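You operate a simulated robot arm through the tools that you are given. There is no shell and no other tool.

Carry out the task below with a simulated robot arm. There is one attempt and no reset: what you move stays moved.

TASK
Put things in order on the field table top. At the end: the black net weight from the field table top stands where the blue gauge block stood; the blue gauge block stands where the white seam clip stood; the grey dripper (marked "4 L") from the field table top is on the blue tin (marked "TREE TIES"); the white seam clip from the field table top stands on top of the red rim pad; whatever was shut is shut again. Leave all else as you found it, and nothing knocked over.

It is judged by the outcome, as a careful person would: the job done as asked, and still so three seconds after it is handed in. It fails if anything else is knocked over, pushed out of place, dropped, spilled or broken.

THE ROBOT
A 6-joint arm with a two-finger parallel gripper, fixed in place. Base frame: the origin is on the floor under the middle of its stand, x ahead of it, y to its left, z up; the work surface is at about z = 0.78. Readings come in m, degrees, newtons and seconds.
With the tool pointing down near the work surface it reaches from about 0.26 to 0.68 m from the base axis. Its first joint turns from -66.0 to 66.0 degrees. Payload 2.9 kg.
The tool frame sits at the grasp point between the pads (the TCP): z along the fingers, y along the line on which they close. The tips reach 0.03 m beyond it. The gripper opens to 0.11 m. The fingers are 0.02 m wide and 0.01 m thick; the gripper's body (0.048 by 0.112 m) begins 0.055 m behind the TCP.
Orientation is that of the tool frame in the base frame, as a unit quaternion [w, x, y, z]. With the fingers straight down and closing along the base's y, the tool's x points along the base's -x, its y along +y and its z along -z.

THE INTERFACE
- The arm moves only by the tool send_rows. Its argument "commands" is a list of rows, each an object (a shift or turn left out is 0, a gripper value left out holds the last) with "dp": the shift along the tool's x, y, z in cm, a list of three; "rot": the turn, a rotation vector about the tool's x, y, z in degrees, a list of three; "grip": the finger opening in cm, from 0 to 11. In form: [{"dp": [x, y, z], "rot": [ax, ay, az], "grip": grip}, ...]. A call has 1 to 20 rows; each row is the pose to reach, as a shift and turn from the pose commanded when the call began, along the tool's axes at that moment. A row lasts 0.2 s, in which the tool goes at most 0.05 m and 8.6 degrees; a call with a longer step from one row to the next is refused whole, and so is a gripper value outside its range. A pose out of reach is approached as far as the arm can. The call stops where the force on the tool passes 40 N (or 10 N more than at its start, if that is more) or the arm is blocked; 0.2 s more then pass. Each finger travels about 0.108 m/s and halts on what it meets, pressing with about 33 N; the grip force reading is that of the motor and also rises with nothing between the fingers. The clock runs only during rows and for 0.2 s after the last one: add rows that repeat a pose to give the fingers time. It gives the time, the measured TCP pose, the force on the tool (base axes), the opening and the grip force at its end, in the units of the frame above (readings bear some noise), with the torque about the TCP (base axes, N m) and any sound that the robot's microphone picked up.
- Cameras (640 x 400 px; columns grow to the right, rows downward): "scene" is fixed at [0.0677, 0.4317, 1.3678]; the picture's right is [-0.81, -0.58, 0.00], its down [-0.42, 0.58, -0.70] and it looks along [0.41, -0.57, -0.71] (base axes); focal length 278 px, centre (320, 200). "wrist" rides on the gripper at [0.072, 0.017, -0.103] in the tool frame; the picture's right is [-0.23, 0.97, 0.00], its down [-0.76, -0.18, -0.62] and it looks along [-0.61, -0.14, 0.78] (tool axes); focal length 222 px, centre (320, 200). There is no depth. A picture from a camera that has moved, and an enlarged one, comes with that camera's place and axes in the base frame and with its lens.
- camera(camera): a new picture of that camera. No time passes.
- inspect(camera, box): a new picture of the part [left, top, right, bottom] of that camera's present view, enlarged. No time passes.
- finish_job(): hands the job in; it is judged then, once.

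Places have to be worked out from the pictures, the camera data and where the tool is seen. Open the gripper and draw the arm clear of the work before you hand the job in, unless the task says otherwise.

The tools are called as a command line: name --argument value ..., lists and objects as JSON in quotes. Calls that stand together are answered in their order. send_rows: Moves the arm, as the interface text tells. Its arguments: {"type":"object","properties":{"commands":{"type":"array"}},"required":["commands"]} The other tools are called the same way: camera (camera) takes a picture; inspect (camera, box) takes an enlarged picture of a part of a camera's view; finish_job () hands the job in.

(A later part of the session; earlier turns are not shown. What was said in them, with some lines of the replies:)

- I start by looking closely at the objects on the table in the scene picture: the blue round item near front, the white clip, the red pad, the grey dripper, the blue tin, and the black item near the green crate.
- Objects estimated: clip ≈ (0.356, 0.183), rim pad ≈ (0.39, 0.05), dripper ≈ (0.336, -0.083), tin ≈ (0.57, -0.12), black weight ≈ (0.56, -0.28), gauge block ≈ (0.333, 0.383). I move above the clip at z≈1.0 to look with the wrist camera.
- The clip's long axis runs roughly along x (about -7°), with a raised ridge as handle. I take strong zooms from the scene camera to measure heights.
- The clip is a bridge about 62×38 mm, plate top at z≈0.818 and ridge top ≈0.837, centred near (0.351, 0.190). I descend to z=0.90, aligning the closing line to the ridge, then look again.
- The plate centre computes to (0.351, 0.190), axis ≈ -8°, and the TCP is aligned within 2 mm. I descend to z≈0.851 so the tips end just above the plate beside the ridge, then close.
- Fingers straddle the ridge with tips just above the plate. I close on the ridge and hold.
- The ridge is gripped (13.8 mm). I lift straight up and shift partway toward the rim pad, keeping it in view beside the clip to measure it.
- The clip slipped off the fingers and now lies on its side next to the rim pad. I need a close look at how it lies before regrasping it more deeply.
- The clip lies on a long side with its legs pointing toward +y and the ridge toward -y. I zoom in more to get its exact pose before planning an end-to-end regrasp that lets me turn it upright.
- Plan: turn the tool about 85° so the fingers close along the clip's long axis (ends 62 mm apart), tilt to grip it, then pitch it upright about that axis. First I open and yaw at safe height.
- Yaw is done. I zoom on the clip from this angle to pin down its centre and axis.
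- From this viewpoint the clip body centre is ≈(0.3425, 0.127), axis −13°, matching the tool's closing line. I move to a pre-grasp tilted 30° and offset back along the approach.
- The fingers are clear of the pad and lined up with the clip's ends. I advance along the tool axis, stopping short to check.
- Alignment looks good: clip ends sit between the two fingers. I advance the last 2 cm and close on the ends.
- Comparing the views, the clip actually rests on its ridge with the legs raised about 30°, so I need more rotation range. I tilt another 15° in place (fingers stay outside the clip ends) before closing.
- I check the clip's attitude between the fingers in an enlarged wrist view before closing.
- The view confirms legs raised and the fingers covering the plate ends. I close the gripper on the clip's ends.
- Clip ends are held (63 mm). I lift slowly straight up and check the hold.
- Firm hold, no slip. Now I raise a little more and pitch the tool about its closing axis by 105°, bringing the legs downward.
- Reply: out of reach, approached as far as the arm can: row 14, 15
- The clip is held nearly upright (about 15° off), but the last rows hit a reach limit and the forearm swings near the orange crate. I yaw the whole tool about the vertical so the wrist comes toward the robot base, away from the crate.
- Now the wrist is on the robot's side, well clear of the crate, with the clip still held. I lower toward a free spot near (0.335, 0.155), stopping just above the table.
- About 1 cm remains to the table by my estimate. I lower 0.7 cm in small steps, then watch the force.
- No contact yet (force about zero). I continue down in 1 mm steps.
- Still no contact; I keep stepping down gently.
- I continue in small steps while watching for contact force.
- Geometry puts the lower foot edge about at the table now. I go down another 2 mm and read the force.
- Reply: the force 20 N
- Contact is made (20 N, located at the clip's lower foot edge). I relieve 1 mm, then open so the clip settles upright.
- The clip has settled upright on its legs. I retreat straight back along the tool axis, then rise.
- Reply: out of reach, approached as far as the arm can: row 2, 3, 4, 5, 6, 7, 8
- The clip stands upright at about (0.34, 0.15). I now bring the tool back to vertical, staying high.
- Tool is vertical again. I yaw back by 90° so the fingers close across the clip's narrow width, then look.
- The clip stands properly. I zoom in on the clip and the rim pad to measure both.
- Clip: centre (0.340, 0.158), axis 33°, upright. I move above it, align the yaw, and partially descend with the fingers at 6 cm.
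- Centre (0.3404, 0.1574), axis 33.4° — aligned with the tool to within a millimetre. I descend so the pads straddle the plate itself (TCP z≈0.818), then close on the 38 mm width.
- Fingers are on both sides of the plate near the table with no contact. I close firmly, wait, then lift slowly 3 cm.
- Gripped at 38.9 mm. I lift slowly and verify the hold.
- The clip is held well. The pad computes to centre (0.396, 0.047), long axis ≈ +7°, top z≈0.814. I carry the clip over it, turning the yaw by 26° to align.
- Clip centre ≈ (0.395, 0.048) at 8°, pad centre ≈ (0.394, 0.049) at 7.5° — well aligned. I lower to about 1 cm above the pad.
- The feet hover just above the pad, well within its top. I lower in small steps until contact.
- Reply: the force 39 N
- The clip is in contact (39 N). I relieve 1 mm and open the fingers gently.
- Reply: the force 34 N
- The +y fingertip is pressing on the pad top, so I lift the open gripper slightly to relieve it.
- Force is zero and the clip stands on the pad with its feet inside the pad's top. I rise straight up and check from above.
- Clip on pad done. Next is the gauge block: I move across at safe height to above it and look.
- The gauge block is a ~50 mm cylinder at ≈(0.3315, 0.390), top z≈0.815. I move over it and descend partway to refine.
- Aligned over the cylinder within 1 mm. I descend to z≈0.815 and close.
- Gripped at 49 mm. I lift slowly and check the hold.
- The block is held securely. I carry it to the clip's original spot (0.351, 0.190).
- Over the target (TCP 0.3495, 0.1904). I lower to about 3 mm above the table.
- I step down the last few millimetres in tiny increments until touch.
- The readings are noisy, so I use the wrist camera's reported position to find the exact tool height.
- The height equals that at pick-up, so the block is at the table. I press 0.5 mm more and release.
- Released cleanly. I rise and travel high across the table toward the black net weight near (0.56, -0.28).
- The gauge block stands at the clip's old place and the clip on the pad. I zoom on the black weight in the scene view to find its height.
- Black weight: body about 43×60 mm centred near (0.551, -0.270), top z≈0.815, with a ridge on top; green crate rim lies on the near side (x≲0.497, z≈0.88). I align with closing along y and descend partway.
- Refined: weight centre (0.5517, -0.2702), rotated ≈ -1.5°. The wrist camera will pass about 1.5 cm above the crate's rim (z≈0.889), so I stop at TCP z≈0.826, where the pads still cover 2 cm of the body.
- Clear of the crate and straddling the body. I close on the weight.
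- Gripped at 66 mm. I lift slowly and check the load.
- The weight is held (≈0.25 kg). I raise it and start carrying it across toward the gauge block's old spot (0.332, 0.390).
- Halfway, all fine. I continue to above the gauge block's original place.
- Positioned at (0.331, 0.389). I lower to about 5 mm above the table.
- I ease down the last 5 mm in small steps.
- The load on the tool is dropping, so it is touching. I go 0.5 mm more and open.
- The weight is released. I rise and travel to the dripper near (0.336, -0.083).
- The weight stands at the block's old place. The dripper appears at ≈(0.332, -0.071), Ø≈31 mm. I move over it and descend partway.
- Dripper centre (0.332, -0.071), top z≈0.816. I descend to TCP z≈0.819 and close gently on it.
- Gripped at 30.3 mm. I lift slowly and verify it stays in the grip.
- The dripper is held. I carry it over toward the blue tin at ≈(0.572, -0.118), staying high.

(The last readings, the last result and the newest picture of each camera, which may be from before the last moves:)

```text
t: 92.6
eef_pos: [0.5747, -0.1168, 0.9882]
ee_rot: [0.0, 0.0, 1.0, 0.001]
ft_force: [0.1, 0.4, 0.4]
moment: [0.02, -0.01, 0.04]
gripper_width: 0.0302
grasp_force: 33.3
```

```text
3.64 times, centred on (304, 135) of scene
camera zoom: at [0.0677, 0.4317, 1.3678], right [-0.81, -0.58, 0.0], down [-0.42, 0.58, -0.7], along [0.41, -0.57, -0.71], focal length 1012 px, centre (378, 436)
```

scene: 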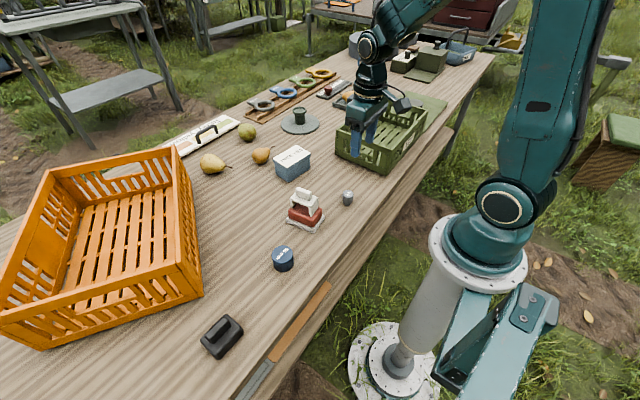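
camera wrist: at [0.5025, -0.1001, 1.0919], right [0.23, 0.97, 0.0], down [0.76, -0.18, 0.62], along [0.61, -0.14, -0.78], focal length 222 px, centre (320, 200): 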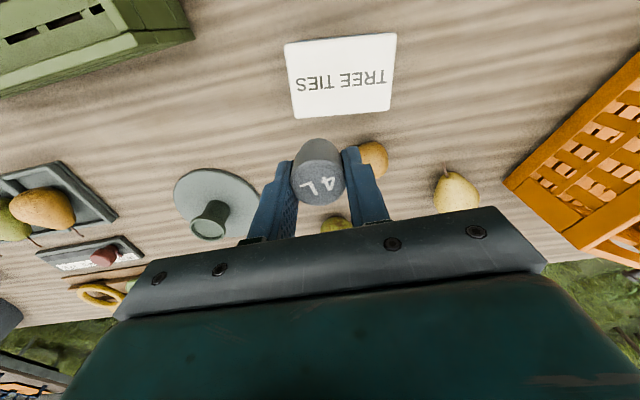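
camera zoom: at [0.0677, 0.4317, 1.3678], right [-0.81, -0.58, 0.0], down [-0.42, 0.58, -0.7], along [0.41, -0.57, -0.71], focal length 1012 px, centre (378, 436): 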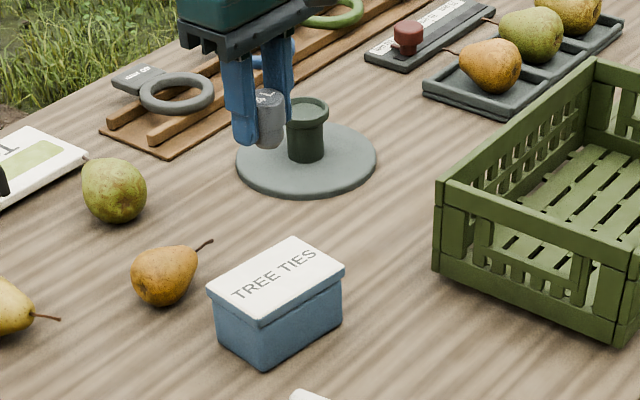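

Tin lid: ≈0.10×0.067 m centred at (0.551, -0.090), top z≈0.845. I shift over its centre, then lower to about 1.5 cm above.

send_rows --commands '[{"dp": [1.2, 1.4, 0]}, {"dp": [2.25, 2.71, 0.5]}, {"dp": [2.25, 2.71, 3]}, {"dp": [2.25, 2.71, 5.5]}, {"dp": [2.25, 2.71, 7.5]}, {"dp": [2.25, 2.71, 8.5]}, {"dp": [2.25, 2.71, 8.5]}]'

camera --camera "wrist"

inspect --camera "wrist" --box '[220, 60, 420, 205]'

inspect --camera "scene" --box '[240, 100, 350, 190]'

```text
t: 94.2
eef_pos: [0.5535, -0.09, 0.9046]
ee_rot: [0.0, 0.0, 1.0, 0.0]
ft_force: [-0.6, 0.7, 0.6]
moment: [-0.04, 0.0, 0.03]
gripper_width: 0.0299
grasp_force: 32.7
```

```text
taken
camera wrist: at [0.481, -0.0733, 1.0079], right [0.23, 0.97, 0.0], down [0.76, -0.18, 0.62], along [0.61, -0.14, -0.78], focal length 222 px, centre (320, 200)
```

wrist: 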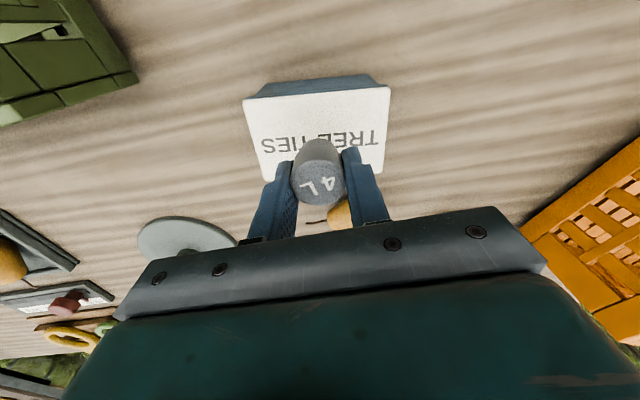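

```text
2.76 times, centred on (320, 132) of wrist
camera zoom: at [0.481, -0.0733, 1.0079], right [0.23, 0.97, 0.0], down [0.76, -0.18, 0.62], along [0.61, -0.14, -0.78], focal length 613 px, centre (320, 386)
```

zoom: 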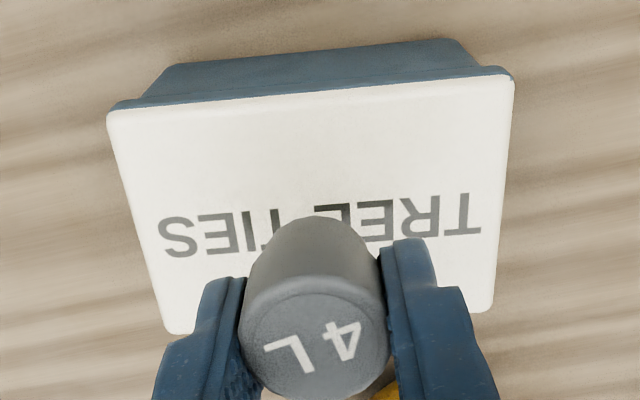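

```text
4.44 times, centred on (295, 145) of scene
camera zoom: at [0.0677, 0.4317, 1.3678], right [-0.81, -0.58, 0.0], down [-0.42, 0.58, -0.7], along [0.41, -0.57, -0.71], focal length 1236 px, centre (431, 444)
```

zoom: 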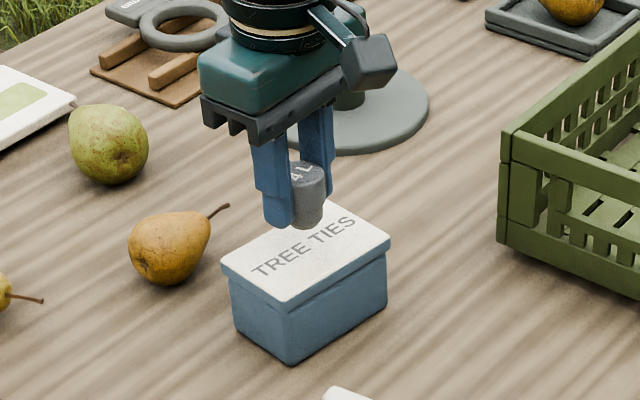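

Dripper is centred over the lid within 1–2 mm, about 2 cm above. I lower most of the way.

send_rows --commands '[{"dp": [0, 0, 0.6]}, {"dp": [0, 0, 1.1]}, {"dp": [0, 0, 1.4]}, {"dp": [0, 0, 1.6]}, {"dp": [0, 0, 1.6]}]'

inspect --camera "scene" --box '[260, 120, 340, 180]'

```text
t: 95.4
eef_pos: [0.5509, -0.0903, 0.8889]
ee_rot: [0.0, -0.001, 1.0, 0.0]
ft_force: [0.1, 0.2, 0.0]
moment: [0.0, -0.01, 0.01]
gripper_width: 0.03
grasp_force: 33.5
```

```text
6.67 times, centred on (300, 150) of scene
camera zoom: at [0.0677, 0.4317, 1.3678], right [-0.81, -0.58, 0.0], down [-0.42, 0.58, -0.7], along [0.41, -0.57, -0.71], focal length 1855 px, centre (453, 533)
```

zoom: 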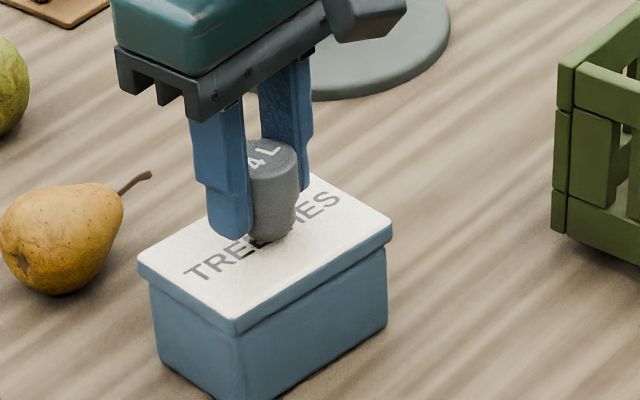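

The dripper is a few millimetres above the lid. I step down gently until contact.

send_rows --commands '[{"dp": [0, 0, 0.1]}, {"dp": [0, 0, 0.2]}, {"dp": [0, 0, 0.3]}, {"dp": [0, 0, 0.3]}]'

inspect --camera "scene" --box '[260, 120, 340, 180]'

```text
t: 96.4
eef_pos: [0.5529, -0.0902, 0.8847]
ee_rot: [0.0, -0.001, 1.0, 0.0]
ft_force: [-0.3, 0.1, 0.1]
moment: [-0.02, 0.0, -0.04]
gripper_width: 0.0299
grasp_force: 32.4
```

```text
6.67 times, centred on (300, 150) of scene
camera zoom: at [0.0677, 0.4317, 1.3678], right [-0.81, -0.58, 0.0], down [-0.42, 0.58, -0.7], along [0.41, -0.57, -0.71], focal length 1855 px, centre (453, 533)
```

zoom: 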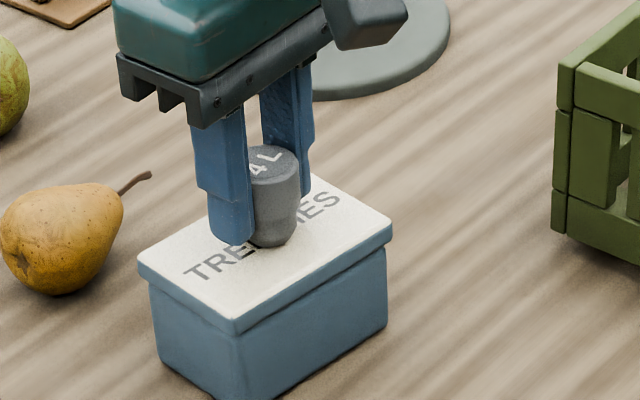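

send_rows --commands '[{"dp": [0, 0, 0.06]}, {"dp": [0, 0, 0.12]}, {"dp": [0, 0, 0.12]}]'

```text
t: 97.2
eef_pos: [0.552, -0.0905, 0.884]
ee_rot: [0.0, -0.001, 1.0, 0.0]
ft_force: [0.4, -0.1, 1.4]
moment: [0.04, 0.0, -0.01]
gripper_width: 0.03
grasp_force: 32.6
```

Still only about 1 N; I step another millimetre and a half in tiny increments.

send_rows --commands '[{"dp": [0, 0, 0.05]}, {"dp": [0, 0, 0.1]}, {"dp": [0, 0, 0.1]}]'

```text
t: 98.0
eef_pos: [0.5515, -0.0906, 0.8833]
ee_rot: [0.001, -0.002, 1.0, 0.0]
ft_force: [-1.4, -0.8, 11.3]
moment: [-0.04, 0.1, 0.0]
gripper_width: 0.03
grasp_force: 32.8
```

Contact at 11 N. I back off half a millimetre and open.

send_rows --commands '[{"dp": [0, 0, -0.06]}, {"dp": [0, 0, -0.06], "grip": 3.4}, {"dp": [0, 0, -0.06], "grip": 4.2}, {"dp": [0, 0, -0.06], "grip": 5.0}, {"dp": [0, 0, -0.06], "grip": 5.0}]'

inspect --camera "scene" --box '[260, 120, 340, 180]'

camera --camera "wrist"

```text
t: 99.2
eef_pos: [0.5509, -0.0901, 0.8832]
ee_rot: [0.0, -0.001, 1.0, 0.0]
ft_force: [-0.7, 0.4, -0.2]
moment: [0.03, 0.0, 0.01]
gripper_width: 0.0501
grasp_force: 0.0
```

```text
6.67 times, centred on (300, 150) of scene
camera zoom: at [0.0677, 0.4317, 1.3678], right [-0.81, -0.58, 0.0], down [-0.42, 0.58, -0.7], along [0.41, -0.57, -0.71], focal length 1855 px, centre (453, 533)
```

zoom: 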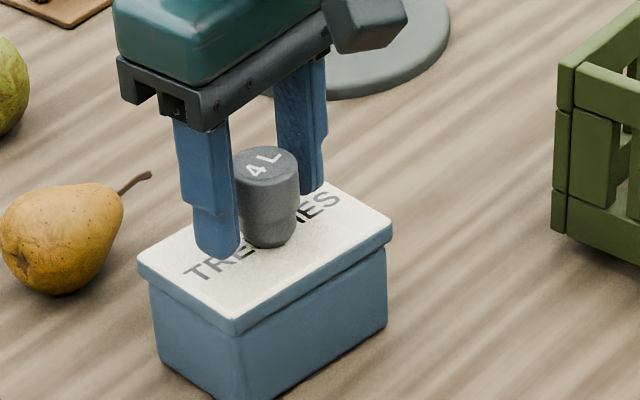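

```text
taken
camera wrist: at [0.4801, -0.0739, 0.9866], right [0.23, 0.97, 0.0], down [0.76, -0.18, 0.62], along [0.61, -0.14, -0.78], focal length 222 px, centre (320, 200)
```

wrist: 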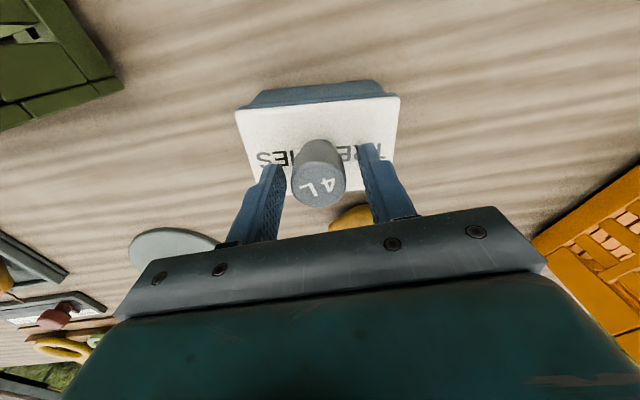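

The dripper stands on the lid with both fingers clear. I rise straight up and move back, then inspect everything.

send_rows --commands '[{"dp": [0, 0, -1.5]}, {"dp": [0, 0, -4]}, {"dp": [0, 0, -8]}, {"dp": [0, 0, -12]}, {"dp": [0, 0, -16]}, {"dp": [3, 1, -19]}, {"dp": [7, 3, -21]}, {"dp": [11, 6, -22]}, {"dp": [13, 8.4, -22]}, {"dp": [13, 8.4, -22]}]'

camera --camera "scene"

camera --camera "wrist"

inspect --camera "scene" --box '[180, 180, 380, 370]'

inspect --camera "scene" --box '[240, 80, 440, 205]'

```text
refused: row 8 steps farther than a row can; nothing moved
```

```text
taken
```

scene: 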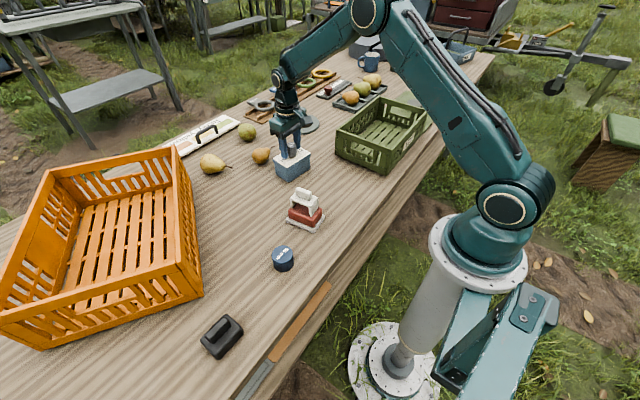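

```text
taken
camera wrist: at [0.4801, -0.0739, 0.9866], right [0.23, 0.97, 0.0], down [0.76, -0.18, 0.62], along [0.61, -0.14, -0.78], focal length 222 px, centre (320, 200)
```

wrist: 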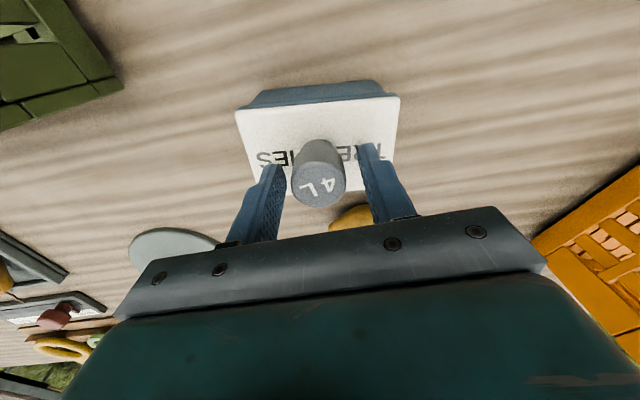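

```text
2.11 times, centred on (280, 275) of scene
camera zoom: at [0.0677, 0.4317, 1.3678], right [-0.81, -0.58, 0.0], down [-0.42, 0.58, -0.7], along [0.41, -0.57, -0.71], focal length 586 px, centre (404, 42)
```

zoom: 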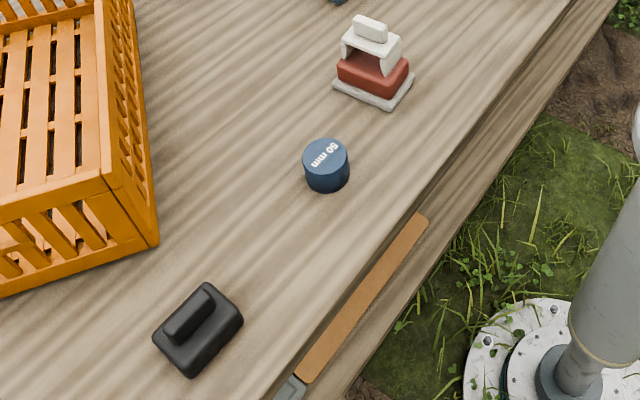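

```text
3.20 times, centred on (340, 142) of scene
camera zoom: at [0.0677, 0.4317, 1.3678], right [-0.81, -0.58, 0.0], down [-0.42, 0.58, -0.7], along [0.41, -0.57, -0.71], focal length 890 px, centre (256, 384)
```

zoom: 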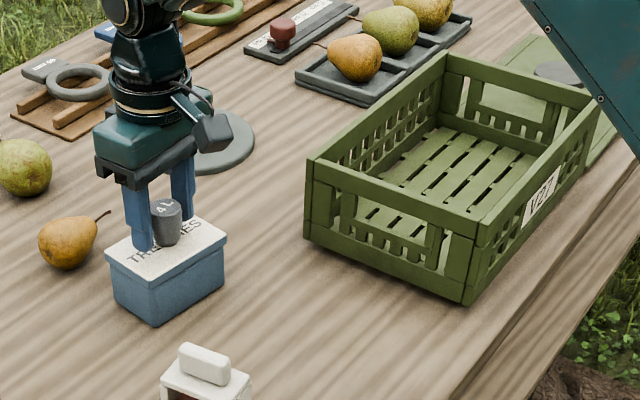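

The move was refused as one step was too long, so nothing moved. I resend with shorter steps.

send_rows --commands '[{"dp": [0, 0, -1.5]}, {"dp": [0, 0, -4]}, {"dp": [0, 0, -8]}, {"dp": [0, 0, -12]}, {"dp": [0, 0, -16]}, {"dp": [2, 1, -19]}, {"dp": [5, 3, -21]}, {"dp": [8.5, 5, -22]}, {"dp": [12, 7, -22]}, {"dp": [13, 8.4, -22]}, {"dp": [13, 8.4, -22]}]'

camera --camera "wrist"

camera --camera "scene"

inspect --camera "scene" --box '[240, 80, 440, 205]'

inspect --camera "scene" --box '[256, 180, 352, 240]'

```text
t: 101.6
eef_pos: [0.4225, -0.0063, 1.103]
ee_rot: [0.0, -0.001, 1.0, 0.0]
ft_force: [0.2, 0.5, -0.1]
moment: [0.01, 0.01, -0.02]
gripper_width: 0.0503
grasp_force: 0.0
```

```text
taken
camera wrist: at [0.3505, 0.0102, 1.2072], right [0.23, 0.97, 0.0], down [0.76, -0.18, 0.62], along [0.61, -0.14, -0.78], focal length 222 px, centre (320, 200)
```

wrist: 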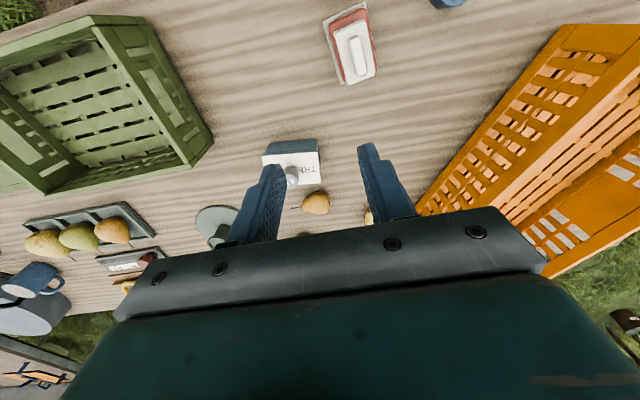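

```text
taken
```

scene: 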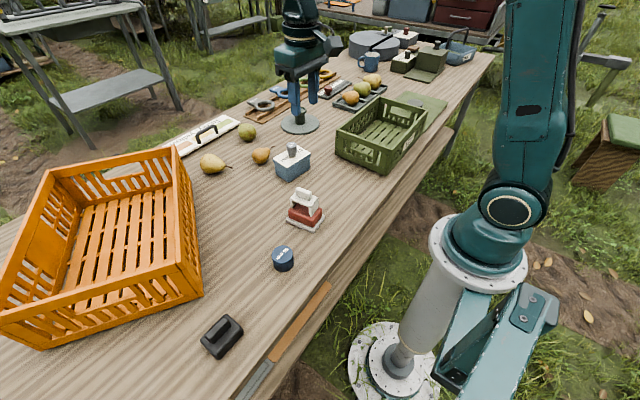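

```text
3.20 times, centred on (340, 142) of scene
camera zoom: at [0.0677, 0.4317, 1.3678], right [-0.81, -0.58, 0.0], down [-0.42, 0.58, -0.7], along [0.41, -0.57, -0.71], focal length 890 px, centre (256, 384)
```

zoom: 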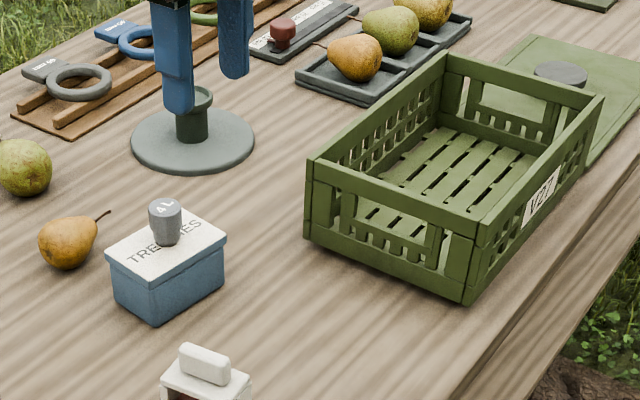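

```text
6.67 times, centred on (304, 210) of scene
camera zoom: at [0.0677, 0.4317, 1.3678], right [-0.81, -0.58, 0.0], down [-0.42, 0.58, -0.7], along [0.41, -0.57, -0.71], focal length 1855 px, centre (427, 133)
```

zoom: 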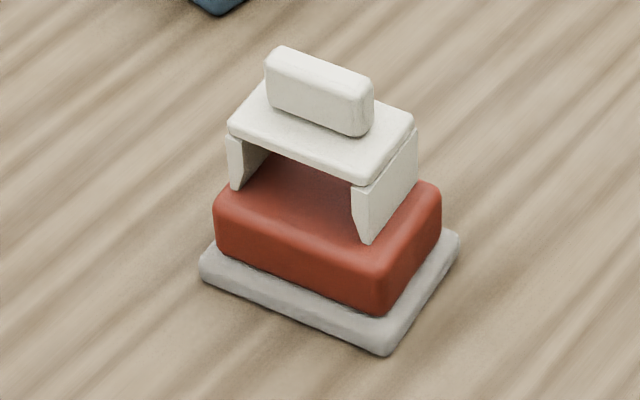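

Everything looks in order. I zoom in to verify the black weight's and gauge block's final places against the original ones.

inspect --camera "scene" --box '[190, 310, 270, 360]'

inspect --camera "scene" --box '[250, 225, 330, 275]'

inspect --camera "wrist" --box '[180, 0, 480, 220]'

```text
8.00 times, centred on (230, 335) of scene
camera zoom: at [0.0677, 0.4317, 1.3678], right [-0.81, -0.58, 0.0], down [-0.42, 0.58, -0.7], along [0.41, -0.57, -0.71], focal length 2226 px, centre (1040, -880)
```

zoom: 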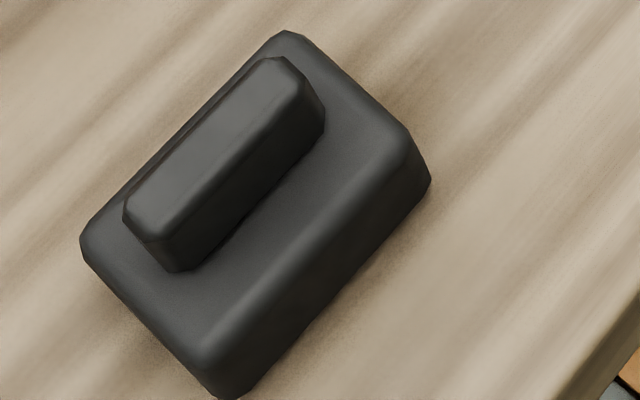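

```text
8.00 times, centred on (290, 250) of scene
camera zoom: at [0.0677, 0.4317, 1.3678], right [-0.81, -0.58, 0.0], down [-0.42, 0.58, -0.7], along [0.41, -0.57, -0.71], focal length 2226 px, centre (560, -200)
```

zoom: 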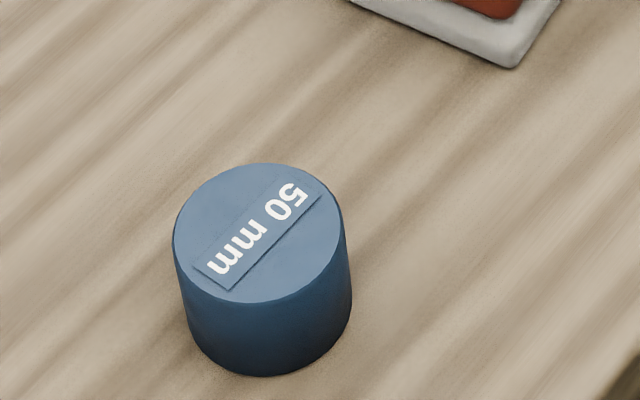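

```text
1.82 times, centred on (330, 110) of wrist
camera zoom: at [0.3505, 0.0102, 1.2072], right [0.23, 0.97, 0.0], down [0.76, -0.18, 0.62], along [0.61, -0.14, -0.78], focal length 404 px, centre (302, 364)
```

zoom: 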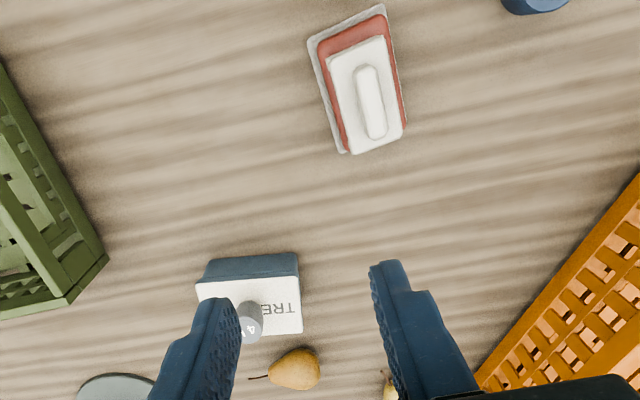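

Weight centre matches the gauge's old place to ~3 mm, and the gauge block matches the clip's old place to ~2 mm. I fully open the gripper at the clear start pose and let things settle briefly.

send_rows --commands '[{"grip": 7}, {"grip": 9}, {"grip": 11}, {"grip": 11}, {"grip": 11}, {"grip": 11}]'

camera --camera "scene"

```text
t: 103.0
eef_pos: [0.4221, -0.0065, 1.1039]
ee_rot: [0.0, -0.001, 1.0, 0.0]
ft_force: [0.6, -0.6, -0.3]
moment: [0.0, 0.0, -0.02]
gripper_width: 0.1097
grasp_force: 0.0
```

```text
taken
```

scene: 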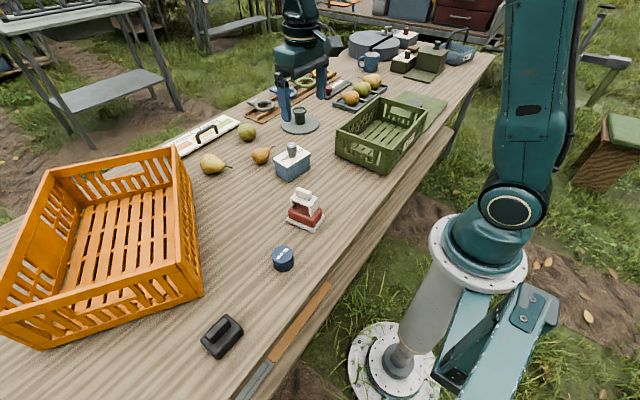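

All four items are in their places and stable, nothing else has been disturbed, and the arm is clear with the gripper open. I hand the job in.

finish_job

```text
The job is handed in.
```

I've handed the job in with all four items where you asked, but I dropped the white seam clip once along the way.

- **White seam clip:** it stands upright on top of the red rim pad.
- **Blue gauge block:** it stands where the clip stood, within about 2 mm.
- **Black net weight:** it stands where the gauge block stood, within about 3 mm.
- **Grey dripper ("4 L"):** it stands near the centre of the blue "TREE TIES" tin's lid.

**The drop:** on the first lift the clip slipped out of the fingers and fell on its side on the table. I picked it up again, stood it upright and then placed it on the pad; I saw no damage.

**Rim pad:** it took about 39 N while I set the clip down. Comparing pictures before and after, it moved at most 1–2 mm.

I saw no change in anything else in the last pictures. The tin stayed shut and I opened nothing. The gripper is open and the arm is back near its starting position.
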